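You operate a simulated robot arm through the tools that you are given. There is no shell and no other tool.

The job below is to be done with a simulated robot arm. You get a single attempt, and the scene is never put back.

JOB
Move the filled cap to the dark board and flare the silver one from the pale board.
Fine: shut the valve first; wind the press up again and leave the new cap under it.

The check looks at the end state, three seconds after you hand in, the way a careful person would. Anything else that was tipped, shoved, dropped, spilled or broken makes it a failure. Lids that push on must go on centred and level and be pressed home; caps that screw on are set level and turned clockwise until they are tight.

ROBOT AND FRAMES
A 6-joint arm with a two-finger gripper, fixed in place. Base frame: the origin is on the floor under the middle of its stand, x ahead of it, y to its left, z up. Units: cm, rad, N and s.
It reaches about 120.6 cm from its shoulder. Its first joint turns from -2.897 to 2.897 rad. Payload 2.45 kg.
The TCP is the grasp point between the finger pads, 2 cm short of the fingertips. In the tool frame z runs along the fingers and y along their closing line. The gripper opens to 14 cm; its body begins 16.8 cm behind the TCP.
Orientation is told as [roll, pitch, yaw] about the base's x, y, z axes, in that order, counted from this pose: with the fingers straight down and closing along the base's y, the tool's x points along the base's -x, its y along +y and its z along -z.

CONTROLS
- The arm moves only by the tool step_arm. Its argument "steps" is a list of rows, each a list of 7 numbers: the shift along the base's x, y, z in cm, then the turn, a rotation vector about the base's x, y, z in rad, then the closure in counts, from 0 (fully open) to 255 (shut). In form: [[x, y, z, rx, ry, rz, grip], ...]. A call has 1 to 20 rows; each row shifts and turns the commanded pose from where the row before left it. A row lasts 0.2 s, in which the tool goes at most 5 cm and 0.15 rad; a call with a longer step from one row to the next is refused whole, and so is a gripper value outside its range. A pose out of reach is approached as far as the arm can. The call stops where the force on the tool passes 70 N (or 10 N more than at its start, if that is more) or the arm is blocked; 0.2 s more then pass. The fingers move at their own pace (about 4.5 cm/s each) and stop on an object; they squeeze with about 25 N. The grip force told is the motor's: it shows also when the fingers shut on nothing. Time passes only in rows, and 0.2 s behind the last, so rows that do not move let the fingers close. The reply holds the time, the measured pose of the TCP, the force on the tool along the base axes, the opening and the grip force, in the units named above and with some noise, with the torque about the TCP (base axes, N m) and any sound that the robot's microphone picked up.
- Cameras (640 x 400 px; columns grow to the right, rows downward): "scene" is fixed at [5.32, -64.95, 152.34]; the picture's right is [0.94, -0.35, 0.00], its down [-0.10, -0.27, -0.96] and it looks along [0.34, 0.90, -0.29] (base axes); focal length 353 px, centre (320, 200). "wrist" rides on the gripper at [7.8, 1.1, -20.9] in the tool frame; the picture's right is [-0.14, 0.99, 0.00], its down [-0.92, -0.13, -0.37] and it looks along [-0.37, -0.05, 0.93] (tool axes); focal length 280 px, centre (320, 200). There is no depth. A picture from a camera that has moved, and an enlarged one, comes with that camera's place and axes in the base frame and with its lens.
- camera(camera): a new picture of that camera. It takes no simulated time.
- close_up(camera, box): a new picture of the part [left, top, right, bottom] of that camera's present view, enlarged. It takes no simulated time.
- close_job(): hands the job in; it is judged then, once.

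Places have to be worked out from the pictures, the camera data and where the tool is seen. Open the gripper and draw the arm clear of the work before you hand the job in, unless the task says otherwise.

The tools are called after ">>>" by a JSON object that holds its "api" and its "payload". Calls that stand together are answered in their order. step_arm: Moves the arm, as the interface text tells. Its arguments: {"type":"object","properties":{"steps":{"type":"array"}},"required":["steps"]} The other tools are called the same way: camera (camera) takes a picture; close_up (camera, box) takes an enlarged picture of a part of a camera's view; close_job () hands the job in.

At the start:

```text
clock: 0.0
position: [32.05, 39.33, 127.72]
tool_rot: [-0.001, -0.001, 0.0]
contact_force: [0.0, 0.2, 1.2]
torque: [-0.01, 0.01, 0.02]
finger_gap: 14.01
gripper_force: 0.0
```

scene: 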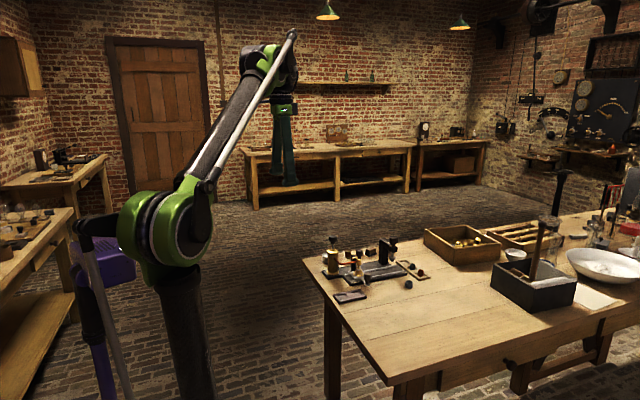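
wrist: 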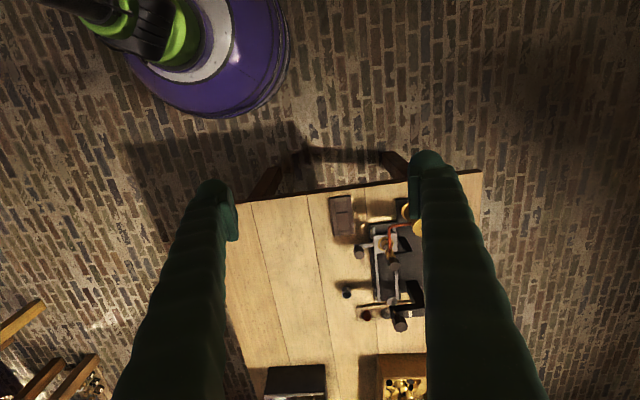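

I start by looking closer at the work area on the table where the press, boards and caps seem to be.

>>> {"api": "close_up", "payload": {"camera": "scene", "box": [300, 220, 460, 320]}}

>>> {"api": "close_up", "payload": {"camera": "wrist", "box": [310, 180, 450, 340]}}

>>> {"api": "close_up", "payload": {"camera": "scene", "box": [420, 160, 640, 330]}}

```text
4.00 times, centred on (380, 270) of scene
camera zoom: at [5.32, -64.95, 152.34], right [0.94, -0.35, 0.0], down [-0.1, -0.27, -0.96], along [0.34, 0.9, -0.29], focal length 1410 px, centre (80, -80)
```

zoom: 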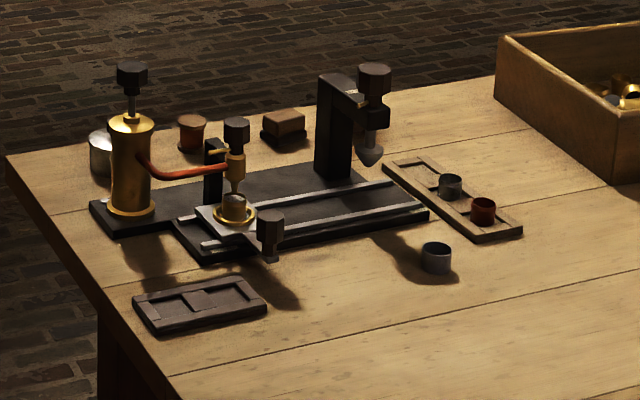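

```text
2.50 times, centred on (380, 260) of wrist
camera zoom: at [24.37, 40.5, 148.8], right [0.14, 0.99, 0.0], down [0.92, -0.13, 0.37], along [0.37, -0.05, -0.93], focal length 701 px, centre (170, 50)
```

zoom: 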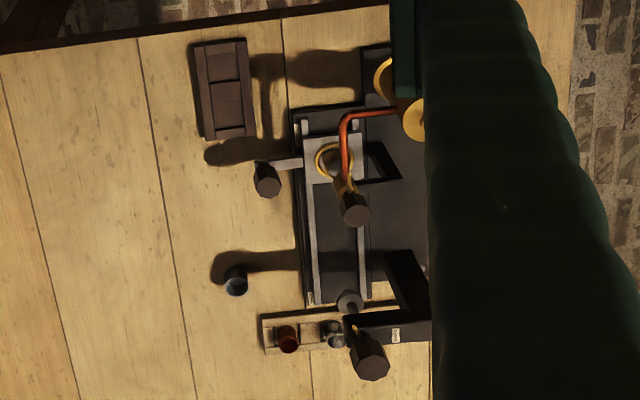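

```text
2.35 times, centred on (530, 245) of scene
camera zoom: at [5.32, -64.95, 152.34], right [0.94, -0.35, 0.0], down [-0.1, -0.27, -0.96], along [0.34, 0.9, -0.29], focal length 830 px, centre (-174, 94)
```

zoom: 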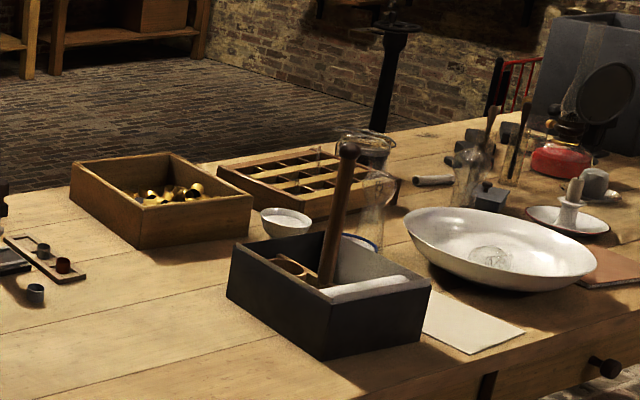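

The station is on the table around x≈58–80, y≈40–60. From the two views I triangulate the dark board at (58, 42, 78) and the filled cap at (67, 53, 81). I move the arm above it, keeping well clear, for a better wrist view.

>>> {"api": "step_arm", "payload": {"steps": [[2.6, 1.5, -1.2, 0, 0, 0, 0], [2.6, 1.5, -1.2, 0, 0, 0, 0], [2.6, 1.5, -1.2, 0, 0, 0, 0], [2.6, 1.5, -1.2, 0, 0, 0, 0], [2.6, 1.5, -1.2, 0, 0, 0, 0], [2.6, 1.5, -1.2, 0, 0, 0, 0], [2.6, 1.5, -1.2, 0, 0, 0, 0], [2.0, 1.5, -1.2, 0, 0, 0, 0], [0, 0, 0, 0, 0, 0, 0]]}}

>>> {"api": "camera", "payload": {"camera": "wrist"}}

>>> {"api": "camera", "payload": {"camera": "scene"}}

```text
clock: 2.0
position: [52.21, 51.04, 118.04]
tool_rot: [0.0, 0.001, -0.001]
contact_force: [0.4, -0.7, -0.4]
torque: [0.02, -0.03, 0.0]
finger_gap: 13.99
gripper_force: 0.0
```

```text
taken
camera wrist: at [44.53, 52.29, 138.99], right [0.14, 0.99, 0.0], down [0.92, -0.13, 0.37], along [0.37, -0.05, -0.93], focal length 280 px, centre (320, 200)
```

wrist: 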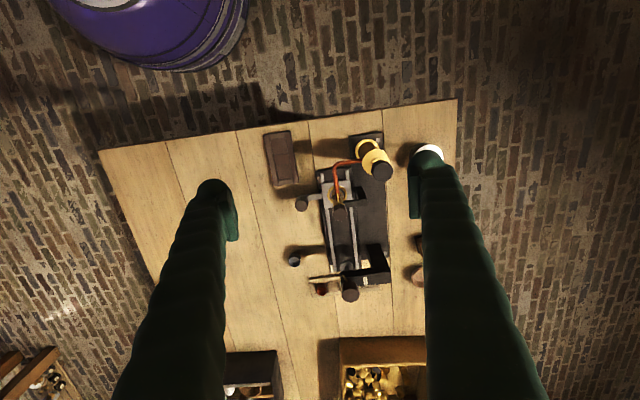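

```text
taken
```

scene: 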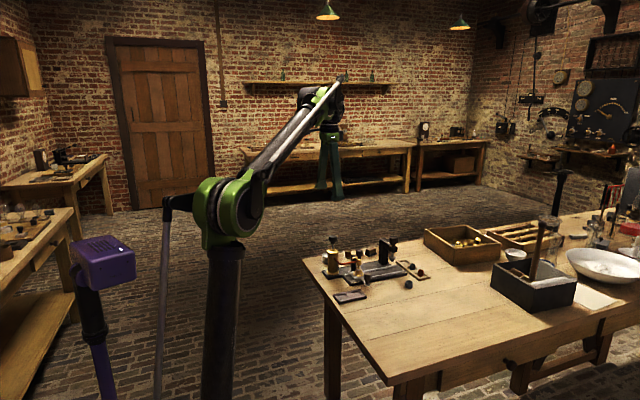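

The view is clear. I take enlarged pictures to identify the valve knob, nozzle, carriage and press.

>>> {"api": "close_up", "payload": {"camera": "wrist", "box": [250, 120, 430, 220]}}

>>> {"api": "close_up", "payload": {"camera": "wrist", "box": [250, 210, 430, 320]}}

>>> {"api": "close_up", "payload": {"camera": "scene", "box": [310, 230, 390, 290]}}

>>> {"api": "close_up", "payload": {"camera": "scene", "box": [360, 230, 440, 290]}}

```text
3.56 times, centred on (340, 170) of wrist
camera zoom: at [44.53, 52.29, 138.99], right [0.14, 0.99, 0.0], down [0.92, -0.13, 0.37], along [0.37, -0.05, -0.93], focal length 997 px, centre (249, 307)
```

zoom: 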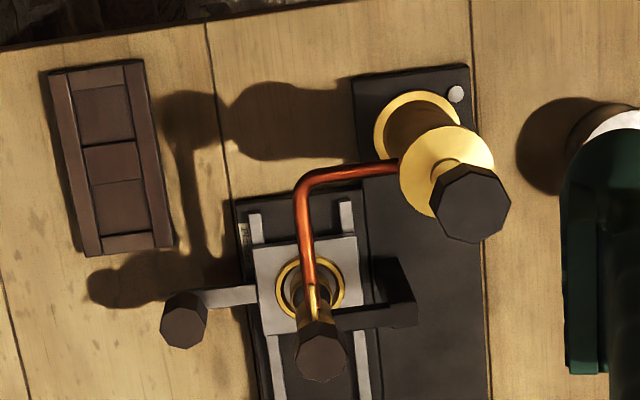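

```text
3.56 times, centred on (340, 265) of wrist
camera zoom: at [44.53, 52.29, 138.99], right [0.14, 0.99, 0.0], down [0.92, -0.13, 0.37], along [0.37, -0.05, -0.93], focal length 997 px, centre (249, -31)
```

zoom: 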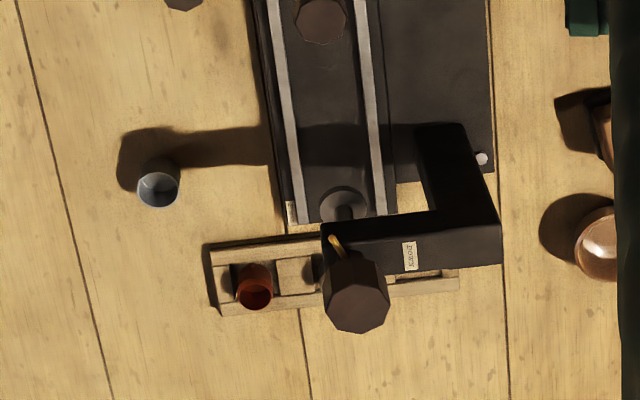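

```text
6.67 times, centred on (350, 260) of scene
camera zoom: at [5.32, -64.95, 152.34], right [0.94, -0.35, 0.0], down [-0.1, -0.27, -0.96], along [0.34, 0.9, -0.29], focal length 2350 px, centre (120, -200)
```

zoom: 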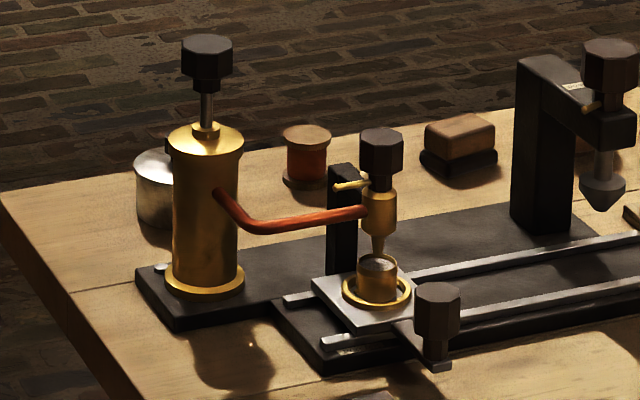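

```text
6.67 times, centred on (400, 260) of scene
camera zoom: at [5.32, -64.95, 152.34], right [0.94, -0.35, 0.0], down [-0.1, -0.27, -0.96], along [0.34, 0.9, -0.29], focal length 2350 px, centre (-213, -200)
```

zoom: 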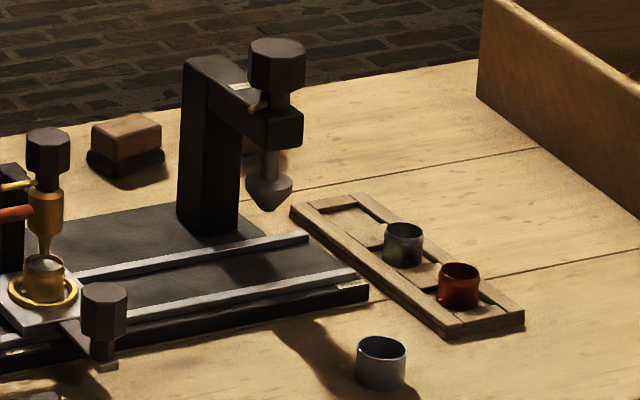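

I look at the labels and the pointers on the valve knob and press knob more closely.

>>> {"api": "close_up", "payload": {"camera": "wrist", "box": [310, 180, 360, 230]}}

>>> {"api": "close_up", "payload": {"camera": "wrist", "box": [320, 260, 390, 310]}}

>>> {"api": "close_up", "payload": {"camera": "scene", "box": [345, 240, 375, 275]}}

>>> {"api": "close_up", "payload": {"camera": "scene", "box": [370, 230, 405, 280]}}

>>> {"api": "close_up", "payload": {"camera": "wrist", "box": [350, 130, 400, 190]}}

```text
8.00 times, centred on (335, 205) of wrist
camera zoom: at [44.53, 52.29, 138.99], right [0.14, 0.99, 0.0], down [0.92, -0.13, 0.37], along [0.37, -0.05, -0.93], focal length 2243 px, centre (200, 160)
```

zoom: 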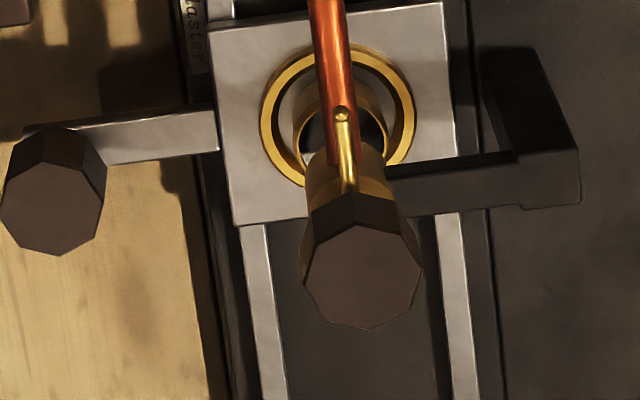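

```text
8.00 times, centred on (355, 285) of wrist
camera zoom: at [44.53, 52.29, 138.99], right [0.14, 0.99, 0.0], down [0.92, -0.13, 0.37], along [0.37, -0.05, -0.93], focal length 2243 px, centre (40, -480)
```

zoom: 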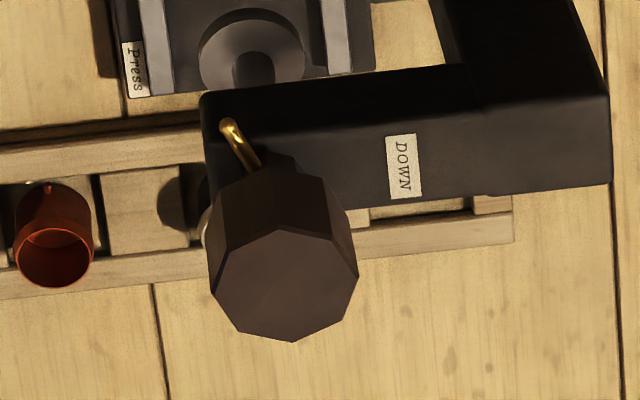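

```text
11.43 times, centred on (360, 258) of scene
camera zoom: at [5.32, -64.95, 152.34], right [0.94, -0.35, 0.0], down [-0.1, -0.27, -0.96], along [0.34, 0.9, -0.29], focal length 4029 px, centre (-137, -457)
```

zoom: 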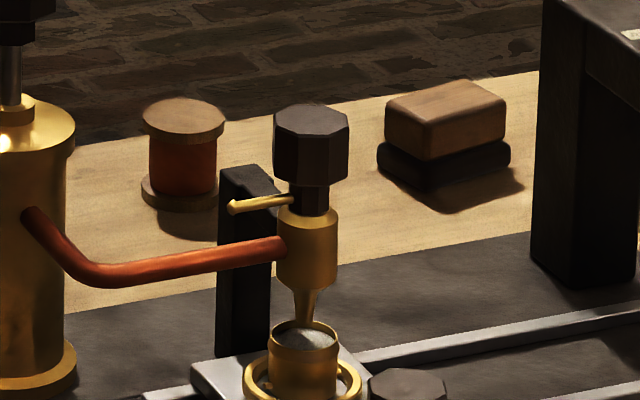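

```text
8.00 times, centred on (388, 255) of scene
camera zoom: at [5.32, -64.95, 152.34], right [0.94, -0.35, 0.0], down [-0.1, -0.27, -0.96], along [0.34, 0.9, -0.29], focal length 2821 px, centre (-220, -240)
```

zoom: 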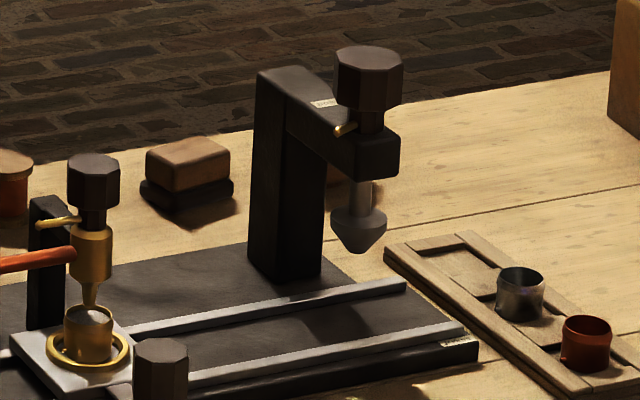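

```text
6.67 times, centred on (375, 160) of wrist
camera zoom: at [44.53, 52.29, 138.99], right [0.14, 0.99, 0.0], down [0.92, -0.13, 0.37], along [0.37, -0.05, -0.93], focal length 1869 px, centre (-47, 467)
```

zoom: 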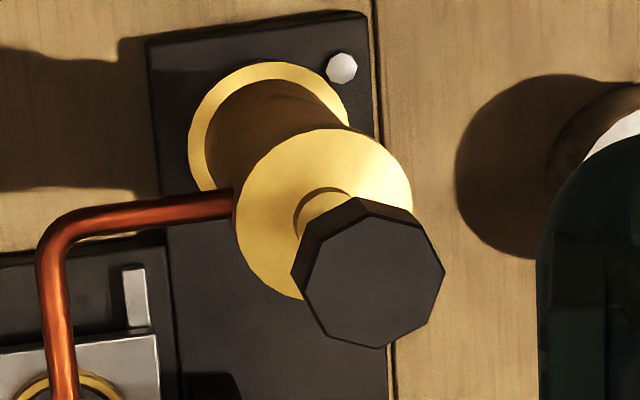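

Readings so far (cm): valve knob top (66.9, 53, 91), carriage handle knob (67.2, 45.3, 83.5), press cone (83.1, 53.3, 84.5), silver cap on pale board (93, 52, 79), copper cap (93, 46), loose cap (84, 41). I check the finger geometry and the boards before moving.

>>> {"api": "close_up", "payload": {"camera": "wrist", "box": [160, 140, 480, 340]}}

>>> {"api": "close_up", "payload": {"camera": "scene", "box": [330, 280, 380, 310]}}

>>> {"api": "close_up", "payload": {"camera": "scene", "box": [390, 255, 440, 290]}}

>>> {"api": "close_up", "payload": {"camera": "scene", "box": [290, 70, 370, 210]}}

```text
2.00 times, centred on (320, 240) of wrist
camera zoom: at [44.53, 52.29, 138.99], right [0.14, 0.99, 0.0], down [0.92, -0.13, 0.37], along [0.37, -0.05, -0.93], focal length 561 px, centre (320, 120)
```

zoom: 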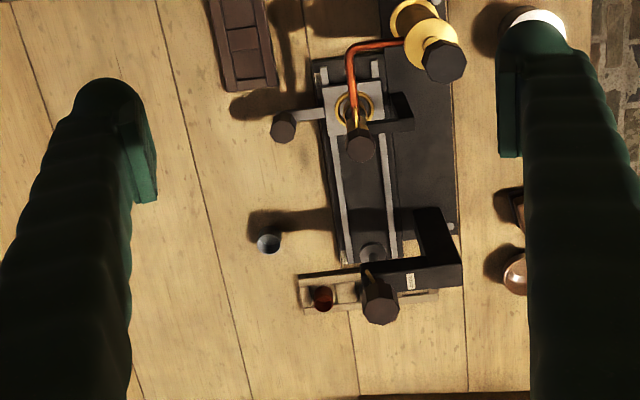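

```text
12.80 times, centred on (355, 295) of scene
camera zoom: at [5.32, -64.95, 152.34], right [0.94, -0.35, 0.0], down [-0.1, -0.27, -0.96], along [0.34, 0.9, -0.29], focal length 4513 px, centre (-128, -1016)
```

zoom: 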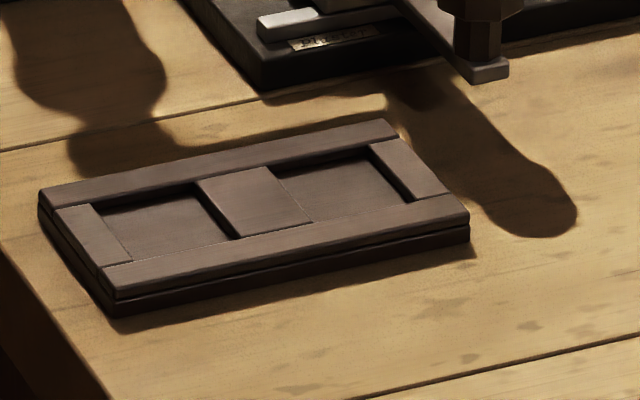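

```text
11.43 times, centred on (415, 272) of scene
camera zoom: at [5.32, -64.95, 152.34], right [0.94, -0.35, 0.0], down [-0.1, -0.27, -0.96], along [0.34, 0.9, -0.29], focal length 4029 px, centre (-766, -629)
```

zoom: 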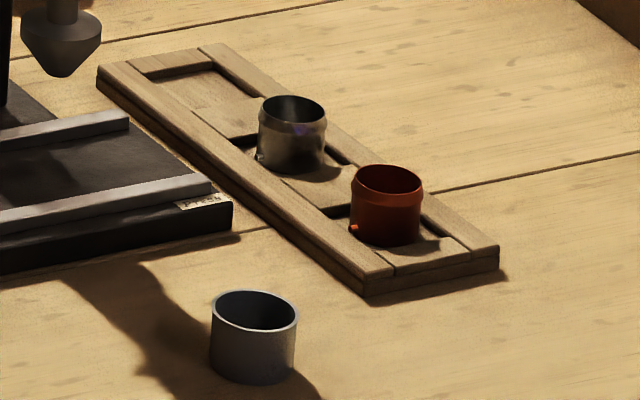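

```text
2.86 times, centred on (330, 140) of scene
camera zoom: at [5.32, -64.95, 152.34], right [0.94, -0.35, 0.0], down [-0.1, -0.27, -0.96], along [0.34, 0.9, -0.29], focal length 1007 px, centre (291, 371)
```

zoom: 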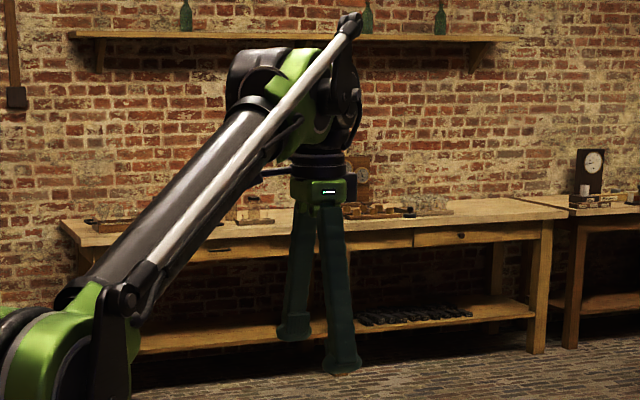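

Gripper geometry is clear, and TCP projects to about the image centre of the wrist camera. The pointer on the nozzle valve lies along the pipe (open); I move above that valve knob with the fingers half closed to refine its position.

>>> {"api": "step_arm", "payload": {"steps": [[2.45, 0.33, -2.8, 0, 0, 0, 120], [2.45, 0.33, -2.8, 0, 0, 0, 120], [2.45, 0.33, -2.8, 0, 0, 0, 120], [2.45, 0.33, -2.8, 0, 0, 0, 120], [2.45, 0.33, -2.8, 0, 0, 0, 120], [2.45, 0.33, -2.8, 0, 0, 0, 120], [0, 0, 0, 0, 0, 0, 120]]}}

>>> {"api": "camera", "payload": {"camera": "wrist"}}

>>> {"api": "camera", "payload": {"camera": "scene"}}

```text
clock: 3.6
position: [66.61, 53.28, 101.6]
tool_rot: [0.0, 0.0, 0.001]
contact_force: [0.5, -1.3, -0.2]
torque: [0.0, -0.03, -0.01]
finger_gap: 7.4
gripper_force: 0.0
```

```text
taken
camera wrist: at [59.07, 54.49, 122.45], right [0.14, 0.99, 0.0], down [0.92, -0.13, 0.37], along [0.36, -0.05, -0.93], focal length 280 px, centre (320, 200)
```

wrist: 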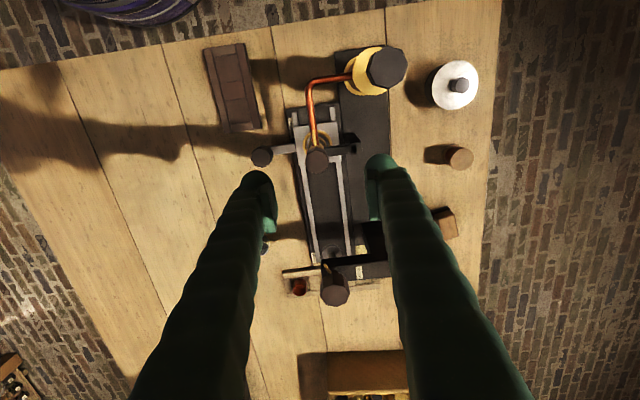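

```text
taken
```

scene: 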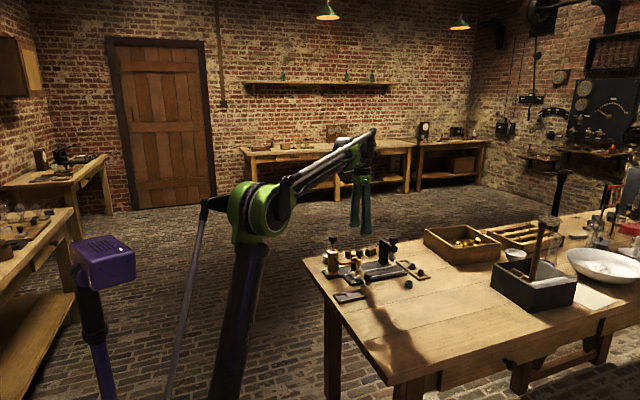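

>>> {"api": "close_up", "payload": {"camera": "wrist", "box": [240, 90, 400, 190]}}

>>> {"api": "close_up", "payload": {"camera": "wrist", "box": [190, 30, 290, 140]}}

>>> {"api": "close_up", "payload": {"camera": "wrist", "box": [270, 220, 400, 320]}}

```text
4.00 times, centred on (320, 140) of wrist
camera zoom: at [59.07, 54.49, 122.45], right [0.14, 0.99, 0.0], down [0.92, -0.13, 0.37], along [0.36, -0.05, -0.93], focal length 1122 px, centre (320, 440)
```

zoom: 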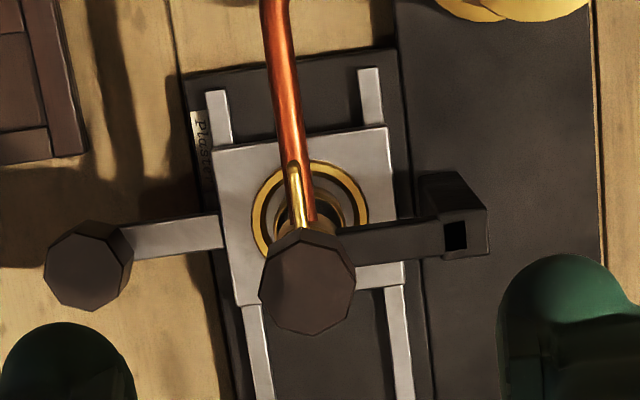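

```text
3.64 times, centred on (240, 85) of wrist
camera zoom: at [59.07, 54.49, 122.45], right [0.14, 0.99, 0.0], down [0.92, -0.13, 0.37], along [0.36, -0.05, -0.93], focal length 1020 px, centre (611, 618)
```

zoom: 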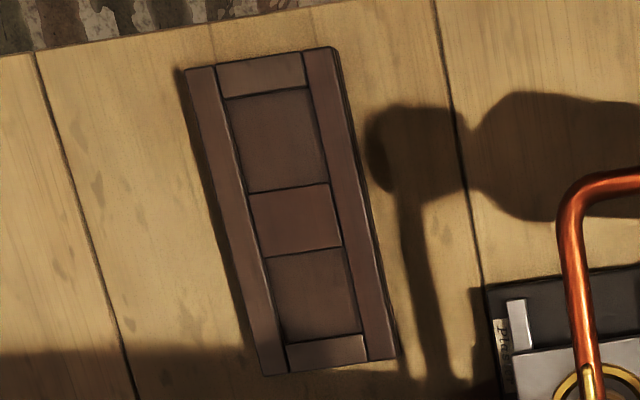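

```text
4.00 times, centred on (335, 270) of wrist
camera zoom: at [59.07, 54.49, 122.45], right [0.14, 0.99, 0.0], down [0.92, -0.13, 0.37], along [0.36, -0.05, -0.93], focal length 1122 px, centre (260, -80)
```

zoom: 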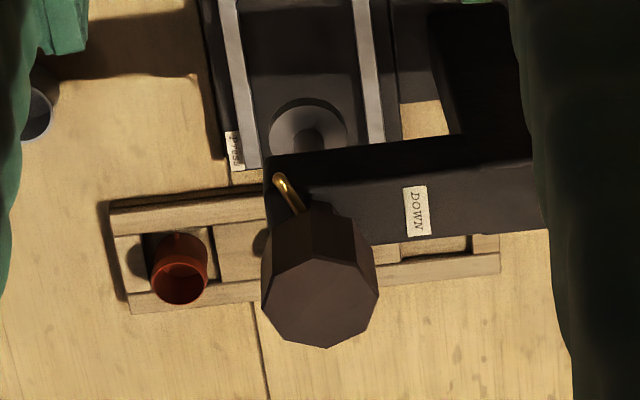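

Valve knob centre refined to (66.75, 53.1), top z≈91. I descend so the pads straddle the knob, then check before closing.

>>> {"api": "step_arm", "payload": {"steps": [[-0.05, -0.05, -2.5, 0, 0, 0, 120], [-0.05, -0.05, -2.5, 0, 0, 0, 120], [-0.05, -0.05, -2.5, 0, 0, 0, 120], [-0.05, -0.05, -2.0, 0, 0, 0, 120], [0, 0, -1.3, 0, 0, 0, 120], [0, 0, 0, 0, 0, 0, 120], [0, 0, 0, 0, 0, 0, 120]]}}

>>> {"api": "camera", "payload": {"camera": "wrist"}}

>>> {"api": "close_up", "payload": {"camera": "scene", "box": [310, 210, 410, 290]}}

```text
clock: 5.2
position: [66.71, 53.19, 90.5]
tool_rot: [0.0, 0.0, -0.001]
contact_force: [0.6, -0.5, 0.9]
torque: [0.04, 0.0, -0.05]
finger_gap: 7.39
gripper_force: 0.0
```

```text
taken
camera wrist: at [59.05, 54.3, 111.51], right [0.14, 0.99, 0.0], down [0.92, -0.13, 0.37], along [0.36, -0.05, -0.93], focal length 280 px, centre (320, 200)
```

wrist: 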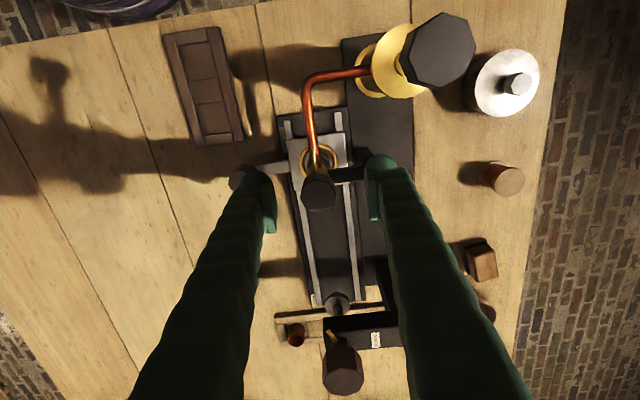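

```text
5.00 times, centred on (360, 250) of scene
camera zoom: at [5.32, -64.95, 152.34], right [0.94, -0.35, 0.0], down [-0.1, -0.27, -0.96], along [0.34, 0.9, -0.29], focal length 1763 px, centre (120, -50)
```

zoom: 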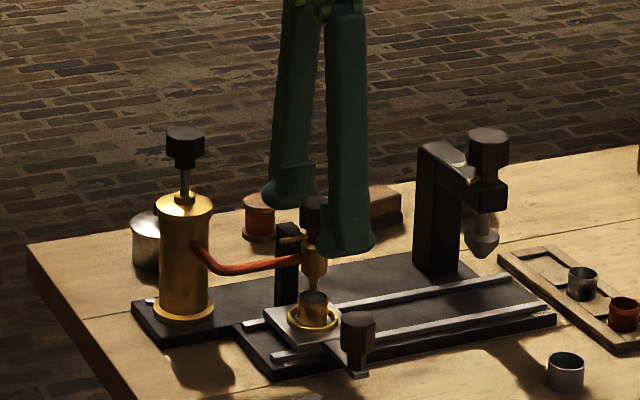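

The knob is centred between the pads. I close on it.

>>> {"api": "step_arm", "payload": {"steps": [[0, 0, 0, 0, 0, 0, 255], [0, 0, 0, 0, 0, 0, 255], [0, 0, 0, 0, 0, 0, 255], [0, 0, 0, 0, 0, 0, 255], [0, 0, 0, 0, 0, 0, 255]]}}

>>> {"api": "camera", "payload": {"camera": "wrist"}}

```text
clock: 6.4
position: [66.7, 53.04, 90.66]
tool_rot: [0.001, 0.001, -0.001]
contact_force: [-4.7, -16.7, -8.2]
torque: [-0.18, 0.0, 0.04]
finger_gap: 2.67
gripper_force: 44.8
```

```text
taken
camera wrist: at [59.09, 54.18, 111.52], right [0.14, 0.99, 0.0], down [0.92, -0.13, 0.37], along [0.36, -0.05, -0.93], focal length 280 px, centre (320, 200)
```

wrist: 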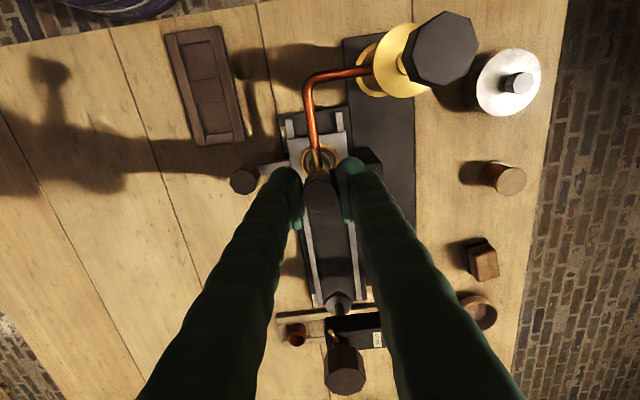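

Gripped (2.67 cm). There is a small side load of −17 N in y, so I relieve it by shifting −0.15, then turn the knob clockwise in small steps watching the torque.

>>> {"api": "step_arm", "payload": {"steps": [[-0.03, -0.14, 0, 0, 0, 0, 255], [0, 0, 0, 0, 0, -0.1, 255], [0, 0, 0, 0, 0, -0.1, 255], [0, 0, 0, 0, 0, -0.1, 255], [0, 0, 0, 0, 0, -0.1, 255]]}}

>>> {"api": "camera", "payload": {"camera": "wrist"}}

>>> {"api": "close_up", "payload": {"camera": "scene", "box": [330, 235, 390, 280]}}

```text
clock: 7.6
position: [66.72, 52.92, 90.57]
tool_rot: [0.0, -0.001, -0.404]
contact_force: [0.3, -10.5, -4.7]
torque: [-0.06, 0.08, 0.52]
finger_gap: 2.65
gripper_force: 45.1
```

```text
taken
camera wrist: at [60.06, 57.07, 111.62], right [0.51, 0.86, 0.0], down [0.8, -0.48, 0.37], along [0.32, -0.19, -0.93], focal length 280 px, centre (320, 200)
```

wrist: 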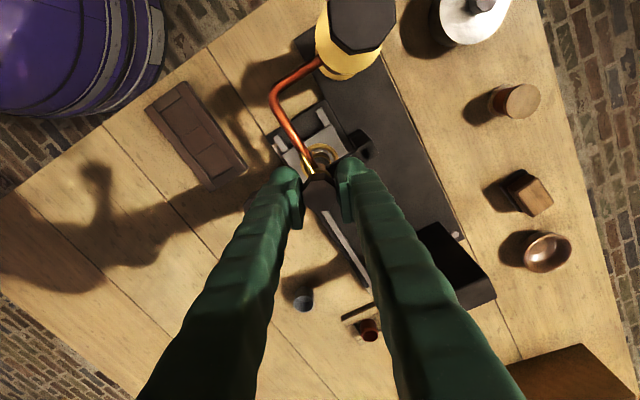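

```text
8.89 times, centred on (360, 258) of scene
camera zoom: at [5.32, -64.95, 152.34], right [0.94, -0.35, 0.0], down [-0.1, -0.27, -0.96], along [0.34, 0.9, -0.29], focal length 3134 px, centre (-36, -311)
```

zoom: 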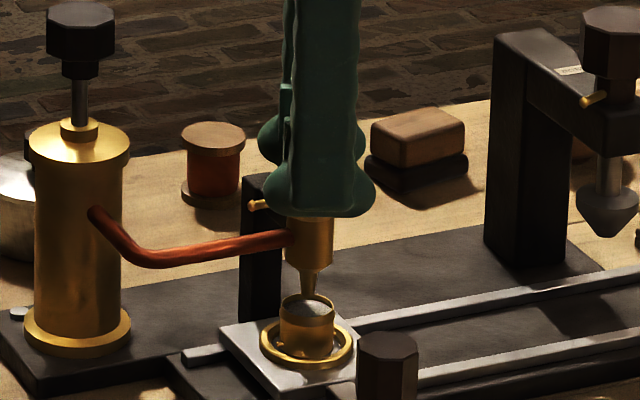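

>>> {"api": "close_up", "payload": {"camera": "wrist", "box": [270, 120, 370, 200]}}

```text
5.00 times, centred on (320, 160) of wrist
camera zoom: at [60.06, 57.07, 111.62], right [0.51, 0.86, 0.0], down [0.8, -0.48, 0.37], along [0.32, -0.19, -0.93], focal length 1402 px, centre (320, 400)
```

zoom: 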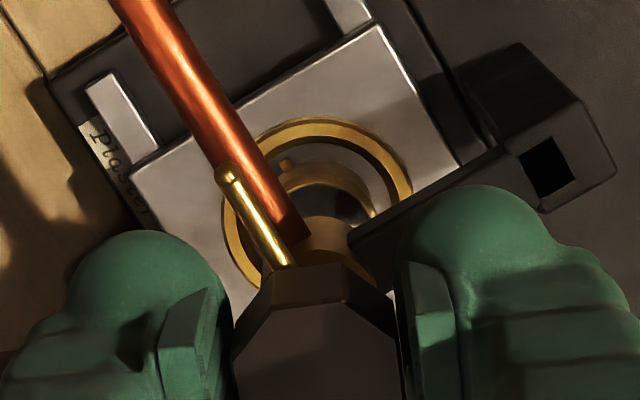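

The pointer seems to have barely turned (about 5°), so the pads may have slipped from corners onto the knob's flats. I continue turning a bit and re-measure the pointer.

>>> {"api": "step_arm", "payload": {"steps": [[0, -0.08, 0, 0, 0, -0.1, 255], [0, 0, 0, 0, 0, -0.1, 255], [0, 0, 0, 0, 0, -0.1, 255], [0, 0, 0, 0, 0, -0.1, 255]]}}

>>> {"api": "close_up", "payload": {"camera": "wrist", "box": [260, 120, 380, 220]}}

>>> {"api": "close_up", "payload": {"camera": "scene", "box": [330, 235, 390, 280]}}

```text
clock: 8.6
position: [66.66, 52.84, 90.69]
tool_rot: [0.004, 0.0, -0.8]
contact_force: [-0.2, -3.9, 9.3]
torque: [0.0, 0.1, 0.5]
finger_gap: 2.68
gripper_force: 45.3
```

```text
4.00 times, centred on (320, 170) of wrist
camera zoom: at [62.15, 59.3, 111.62], right [0.81, 0.59, 0.0], down [0.55, -0.75, 0.37], along [0.22, -0.3, -0.93], focal length 1122 px, centre (320, 320)
```

zoom: 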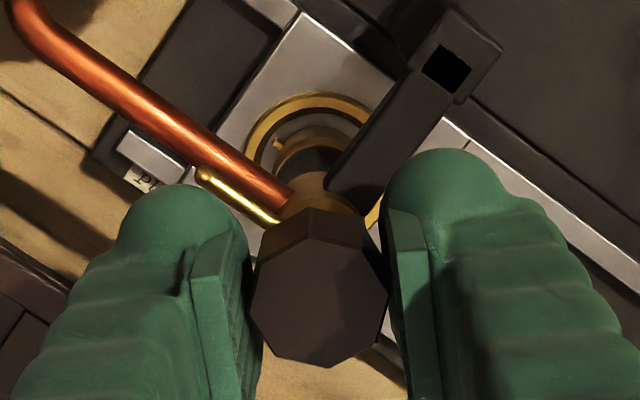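

```text
8.89 times, centred on (360, 258) of scene
camera zoom: at [5.32, -64.95, 152.34], right [0.94, -0.35, 0.0], down [-0.1, -0.27, -0.96], along [0.34, 0.9, -0.29], focal length 3134 px, centre (-36, -311)
```

zoom: 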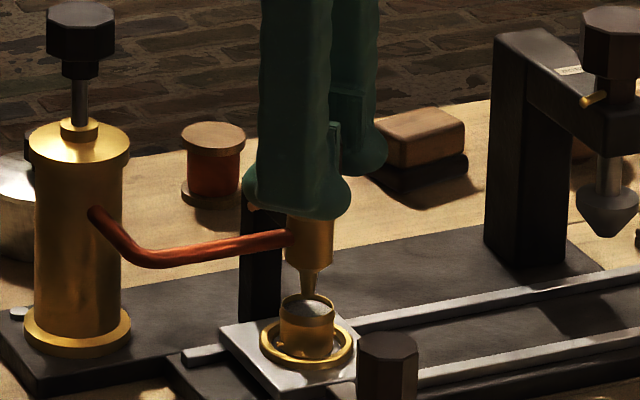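

The knob hasn't turned: the pointer still lies along −x while the pads slipped at about 0.5 N m. I look for any marking on the bracket post and around the valve before choosing how to go on.

>>> {"api": "close_up", "payload": {"camera": "wrist", "box": [340, 115, 380, 150]}}

>>> {"api": "close_up", "payload": {"camera": "wrist", "box": [280, 150, 350, 210]}}

>>> {"api": "camera", "payload": {"camera": "wrist"}}

```text
11.43 times, centred on (360, 132) of wrist
camera zoom: at [62.15, 59.3, 111.62], right [0.81, 0.59, 0.0], down [0.55, -0.75, 0.37], along [0.22, -0.3, -0.93], focal length 3204 px, centre (-137, 971)
```

zoom: 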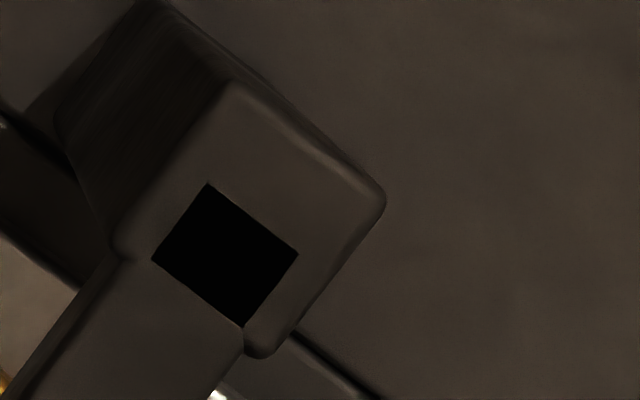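

```text
6.67 times, centred on (315, 180) of wrist
camera zoom: at [62.15, 59.3, 111.62], right [0.81, 0.59, 0.0], down [0.55, -0.75, 0.37], along [0.22, -0.3, -0.93], focal length 1869 px, centre (353, 333)
```

zoom: 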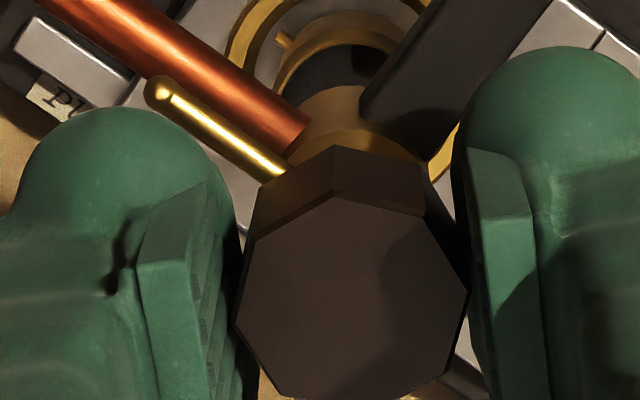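

```text
taken
camera wrist: at [62.15, 59.3, 111.62], right [0.81, 0.59, 0.0], down [0.55, -0.75, 0.37], along [0.22, -0.3, -0.93], focal length 280 px, centre (320, 200)
```

wrist: 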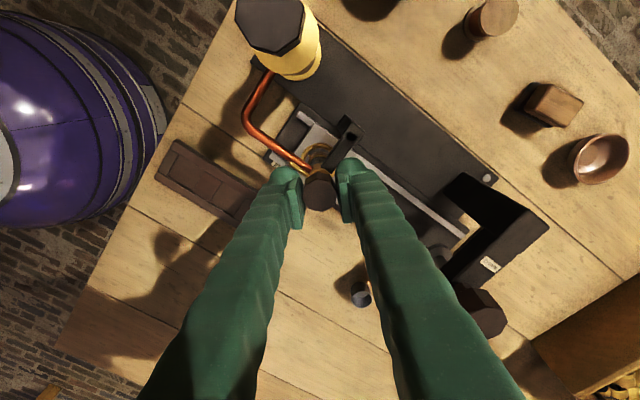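

No shut/open marks there; the pointer in line with the pipe reads "open", and clockwise it is against its stop. I try a small counter-clockwise turn and watch pointer, torque and nozzle.

>>> {"api": "step_arm", "payload": {"steps": [[0, 0, 0, 0, 0, 0.1, 255], [0, 0, 0, 0, 0, 0.1, 255], [0, 0, 0, 0, 0, 0.1, 255]]}}

>>> {"api": "close_up", "payload": {"camera": "wrist", "box": [260, 120, 380, 220]}}

>>> {"api": "close_up", "payload": {"camera": "scene", "box": [330, 235, 390, 280]}}

```text
clock: 9.4
position: [66.71, 52.9, 90.73]
tool_rot: [0.002, 0.0, -0.499]
contact_force: [2.3, 1.2, 15.1]
torque: [0.05, 0.05, -0.02]
finger_gap: 2.65
gripper_force: 45.0
```

```text
4.00 times, centred on (320, 170) of wrist
camera zoom: at [60.49, 57.67, 111.61], right [0.6, 0.8, 0.0], down [0.75, -0.55, 0.37], along [0.3, -0.22, -0.93], focal length 1122 px, centre (320, 320)
```

zoom: 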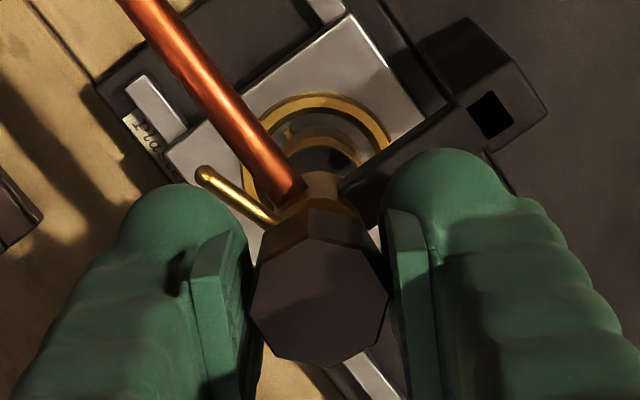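

```text
8.89 times, centred on (360, 258) of scene
camera zoom: at [5.32, -64.95, 152.34], right [0.94, -0.35, 0.0], down [-0.1, -0.27, -0.96], along [0.34, 0.9, -0.29], focal length 3134 px, centre (-36, -311)
```

zoom: 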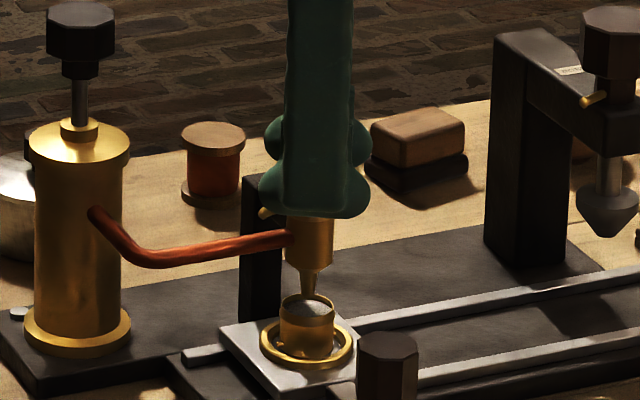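

The knob turns freely counter-clockwise and the pointer follows (about 0.3 rad off the pipe), no drip seen. I continue toward pointer-across-the-pipe, looking for a stop at a quarter turn.

>>> {"api": "step_arm", "payload": {"steps": [[0, 0, 0.1, 0, 0, 0.1, 255], [0, 0, 0, 0, 0, 0.1, 255], [0, 0, 0, 0, 0, 0.1, 255], [0, 0, 0, 0, 0, 0.1, 255], [0, 0, 0, 0, 0, 0.1, 255]]}}

>>> {"api": "close_up", "payload": {"camera": "wrist", "box": [260, 120, 380, 220]}}

>>> {"api": "close_up", "payload": {"camera": "scene", "box": [330, 235, 390, 280]}}

```text
clock: 10.6
position: [66.68, 53.01, 90.66]
tool_rot: [0.0, 0.001, 0.001]
contact_force: [-5.6, 4.4, -22.4]
torque: [0.07, 0.13, -0.04]
finger_gap: 2.67
gripper_force: 45.5
```

```text
4.00 times, centred on (320, 170) of wrist
camera zoom: at [59.06, 54.14, 111.62], right [0.14, 0.99, 0.0], down [0.92, -0.13, 0.37], along [0.37, -0.05, -0.93], focal length 1122 px, centre (320, 320)
```

zoom: 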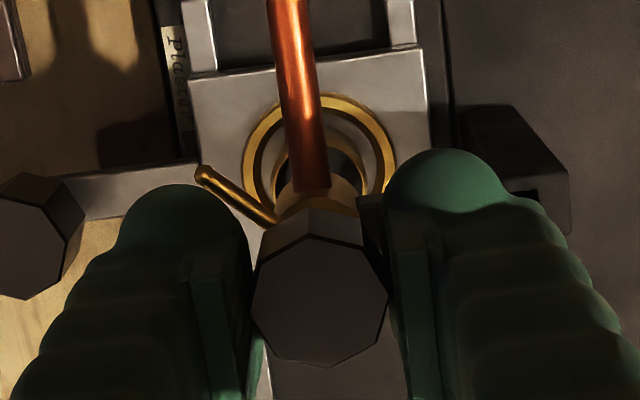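

```text
8.89 times, centred on (360, 258) of scene
camera zoom: at [5.32, -64.95, 152.34], right [0.94, -0.35, 0.0], down [-0.1, -0.27, -0.96], along [0.34, 0.9, -0.29], focal length 3134 px, centre (-36, -311)
```

zoom: 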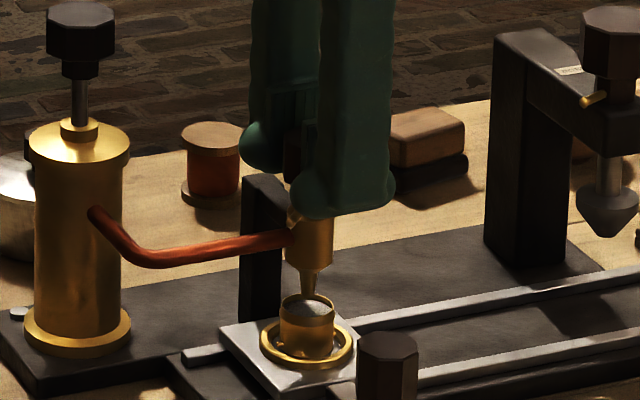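

Pointer now about 45° from the pipe, still free and no drip. I continue in steps, expecting a stop near 90°.

>>> {"api": "step_arm", "payload": {"steps": [[0, 0, -0.1, 0, 0, 0.1, 255], [0, 0, 0, 0, 0, 0.1, 255], [0, 0, 0, 0, 0, 0.1, 255], [0, 0, 0, 0, 0, 0.1, 255], [0, 0, 0, 0, 0, 0.1, 255], [0, 0, 0, 0, 0, 0.1, 255]]}}

>>> {"api": "close_up", "payload": {"camera": "wrist", "box": [260, 120, 380, 220]}}

>>> {"api": "close_up", "payload": {"camera": "scene", "box": [330, 235, 390, 280]}}

```text
clock: 12.0
position: [66.68, 53.11, 90.63]
tool_rot: [0.0, 0.0, 0.601]
contact_force: [14.5, 28.6, 23.1]
torque: [0.45, -0.07, -0.04]
finger_gap: 2.69
gripper_force: 45.1
```

```text
4.00 times, centred on (320, 170) of wrist
camera zoom: at [59.74, 49.6, 111.57], right [-0.45, 0.89, 0.0], down [0.83, 0.42, 0.37], along [0.33, 0.17, -0.93], focal length 1122 px, centre (320, 320)
```

zoom: 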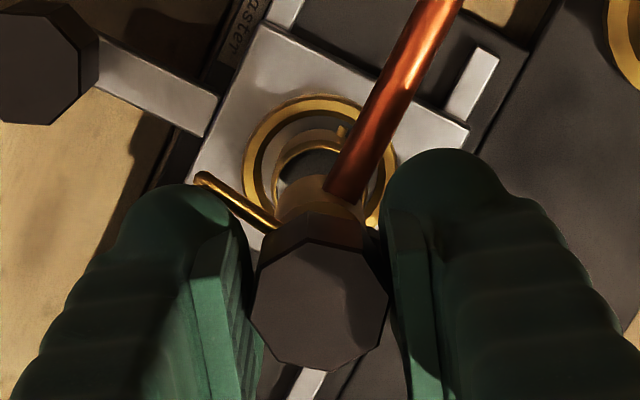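

```text
8.89 times, centred on (360, 258) of scene
camera zoom: at [5.32, -64.95, 152.34], right [0.94, -0.35, 0.0], down [-0.1, -0.27, -0.96], along [0.34, 0.9, -0.29], focal length 3134 px, centre (-36, -311)
```

zoom: 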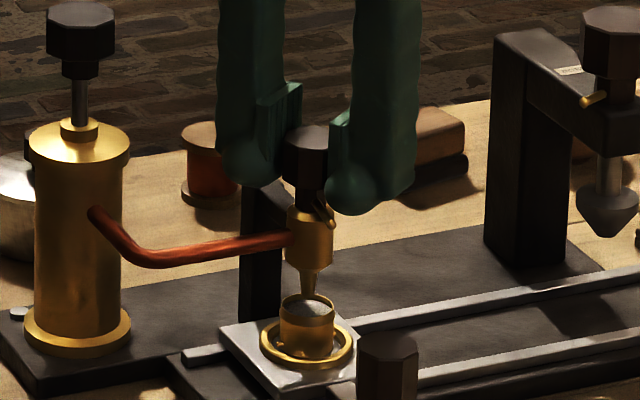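

Pointer at ~80°. I relieve the side load a little and continue slowly to find the stop.

>>> {"api": "step_arm", "payload": {"steps": [[0.05, 0.2, 0, 0, 0, 0, 255], [0, 0, 0, 0, 0, 0.06, 255], [0, 0, 0, 0, 0, 0.06, 255], [0, 0, 0, 0, 0, 0.06, 255]]}}

>>> {"api": "close_up", "payload": {"camera": "wrist", "box": [260, 120, 380, 220]}}

>>> {"api": "close_up", "payload": {"camera": "scene", "box": [330, 235, 390, 280]}}

```text
clock: 13.0
position: [66.58, 53.04, 90.55]
tool_rot: [0.001, 0.002, 0.779]
contact_force: [-16.5, -5.3, -20.2]
torque: [-0.16, 0.11, -0.25]
finger_gap: 2.66
gripper_force: 45.3
```

```text
4.00 times, centred on (320, 170) of wrist
camera zoom: at [60.51, 48.46, 111.59], right [-0.6, 0.8, 0.0], down [0.75, 0.56, 0.37], along [0.29, 0.22, -0.93], focal length 1122 px, centre (320, 320)
```

zoom: 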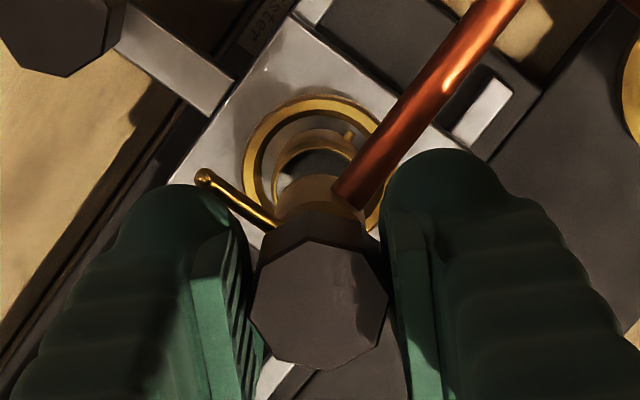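

```text
8.89 times, centred on (360, 258) of scene
camera zoom: at [5.32, -64.95, 152.34], right [0.94, -0.35, 0.0], down [-0.1, -0.27, -0.96], along [0.34, 0.9, -0.29], focal length 3134 px, centre (-36, -311)
```

zoom: 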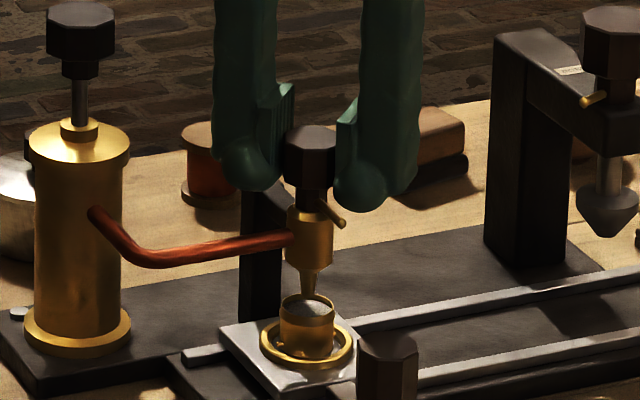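

Torque is rising (−0.25 N m) right at a quarter turn. I nudge a little further to seat it against the stop.

>>> {"api": "step_arm", "payload": {"steps": [[-0.08, -0.05, 0, 0, 0, 0.06, 255], [0, 0, 0, 0, 0, 0.06, 255], [0, 0, 0, 0, 0, 0.03, 255]]}}

>>> {"api": "close_up", "payload": {"camera": "wrist", "box": [260, 120, 380, 220]}}

```text
clock: 13.8
position: [66.64, 53.12, 90.82]
tool_rot: [0.002, -0.001, 0.933]
contact_force: [-6.2, 15.9, -10.1]
torque: [0.28, -0.01, -0.32]
finger_gap: 2.64
gripper_force: 45.1
```

```text
4.00 times, centred on (320, 170) of wrist
camera zoom: at [61.31, 47.61, 111.61], right [-0.71, 0.7, 0.0], down [0.65, 0.66, 0.37], along [0.26, 0.26, -0.93], focal length 1122 px, centre (320, 320)
```

zoom: 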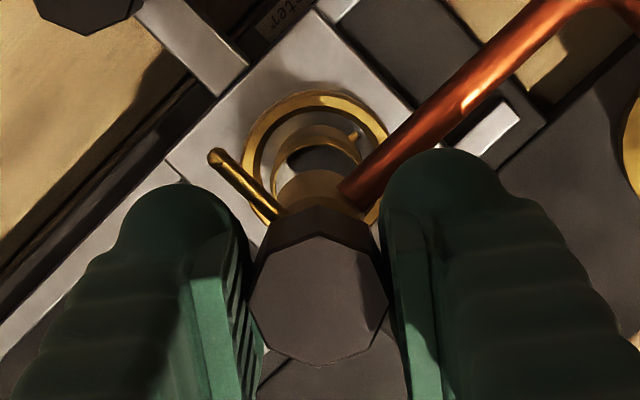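

The knob now slips in the pads with the pointer exactly across the pipe: a quarter-turn stop, so the valve is shut. I open, lift clear, and turn the gripper to yaw 90° on the way to above the carriage handle.

>>> {"api": "step_arm", "payload": {"steps": [[0, 0, 0, 0, 0, 0, 160], [0, 0, 0, 0, 0, 0, 160], [0, 0, 0, 0, 0, 0, 160], [0, 0, 2.5, 0, 0, 0, 160], [0, 0, 3, 0, 0, 0, 160], [0, 0, 3, 0, 0, 0, 160], [0, 0, 3, 0, 0, 0, 160]]}}

>>> {"api": "camera", "payload": {"camera": "wrist"}}

>>> {"api": "close_up", "payload": {"camera": "scene", "box": [330, 235, 390, 280]}}

```text
clock: 15.4
position: [66.69, 53.4, 102.31]
tool_rot: [-0.001, -0.001, 0.931]
contact_force: [-0.6, 0.2, 0.4]
torque: [-0.01, -0.01, -0.01]
finger_gap: 5.21
gripper_force: 0.2
```

```text
taken
camera wrist: at [61.28, 47.86, 123.26], right [-0.71, 0.7, 0.0], down [0.65, 0.66, 0.37], along [0.26, 0.26, -0.93], focal length 280 px, centre (320, 200)
```

wrist: 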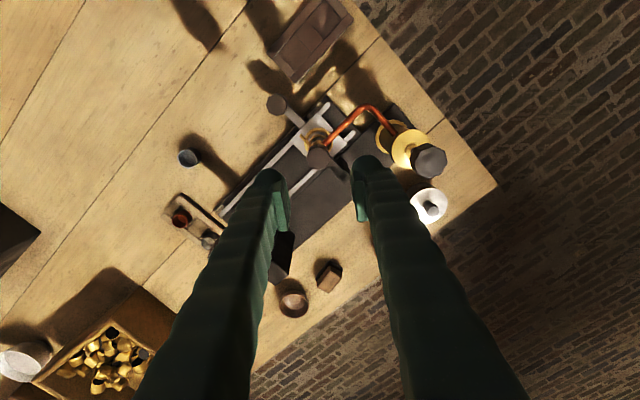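

```text
8.89 times, centred on (360, 258) of scene
camera zoom: at [5.32, -64.95, 152.34], right [0.94, -0.35, 0.0], down [-0.1, -0.27, -0.96], along [0.34, 0.9, -0.29], focal length 3134 px, centre (-36, -311)
```

zoom: 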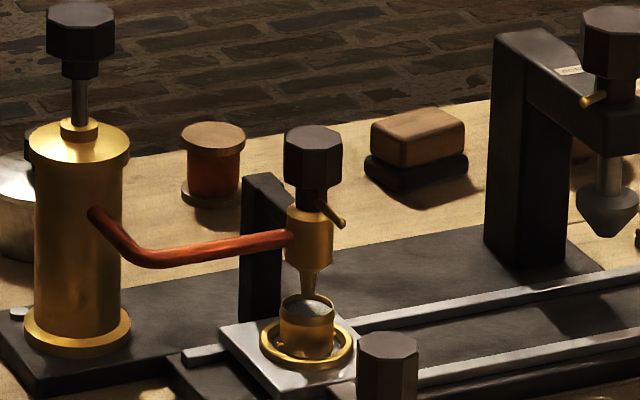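

The pointer is now across the pipe, nothing dripping. I move above the carriage handle with yaw 90° to locate it precisely.

>>> {"api": "step_arm", "payload": {"steps": [[0.1, -1.6, 0, 0, 0, 0.128, 140], [0.1, -1.6, 0, 0, 0, 0.128, 140], [0.1, -1.6, 0, 0, 0, 0.128, 140], [0.1, -1.6, 0, 0, 0, 0.128, 140], [0.1, -1.6, 0, 0, 0, 0.128, 140], [0, 0, -3, 0, 0, 0, 140], [0, 0, 0, 0, 0, 0, 140], [0, 0, 0, 0, 0, 0, 140]]}}

>>> {"api": "camera", "payload": {"camera": "wrist"}}

>>> {"api": "close_up", "payload": {"camera": "wrist", "box": [240, 80, 400, 200]}}

```text
clock: 17.2
position: [67.2, 45.21, 99.31]
tool_rot: [0.001, -0.002, 1.568]
contact_force: [-0.3, 0.0, -0.2]
torque: [0.02, 0.02, 0.0]
finger_gap: 6.3
gripper_force: 0.0
```

```text
taken
camera wrist: at [66.35, 37.47, 120.18], right [-0.99, 0.14, 0.0], down [0.13, 0.92, 0.37], along [0.05, 0.36, -0.93], focal length 280 px, centre (320, 200)
```

wrist: 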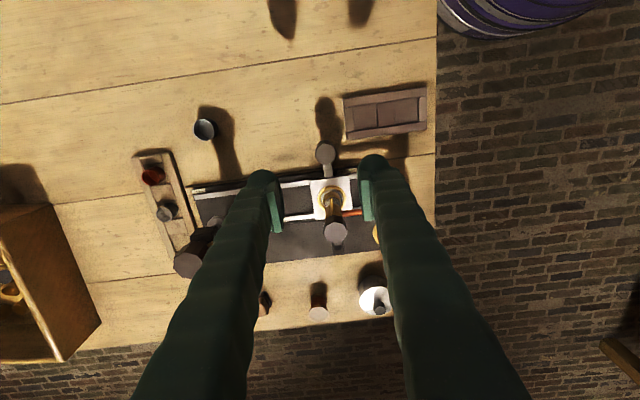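

```text
3.33 times, centred on (320, 140) of wrist
camera zoom: at [66.35, 37.47, 120.18], right [-0.99, 0.14, 0.0], down [0.13, 0.92, 0.37], along [0.05, 0.36, -0.93], focal length 935 px, centre (320, 400)
```

zoom: 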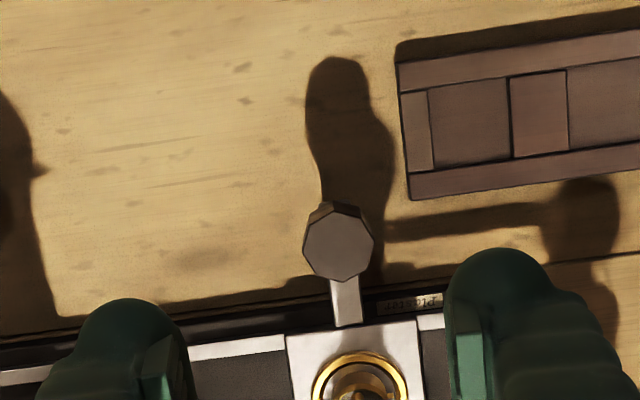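

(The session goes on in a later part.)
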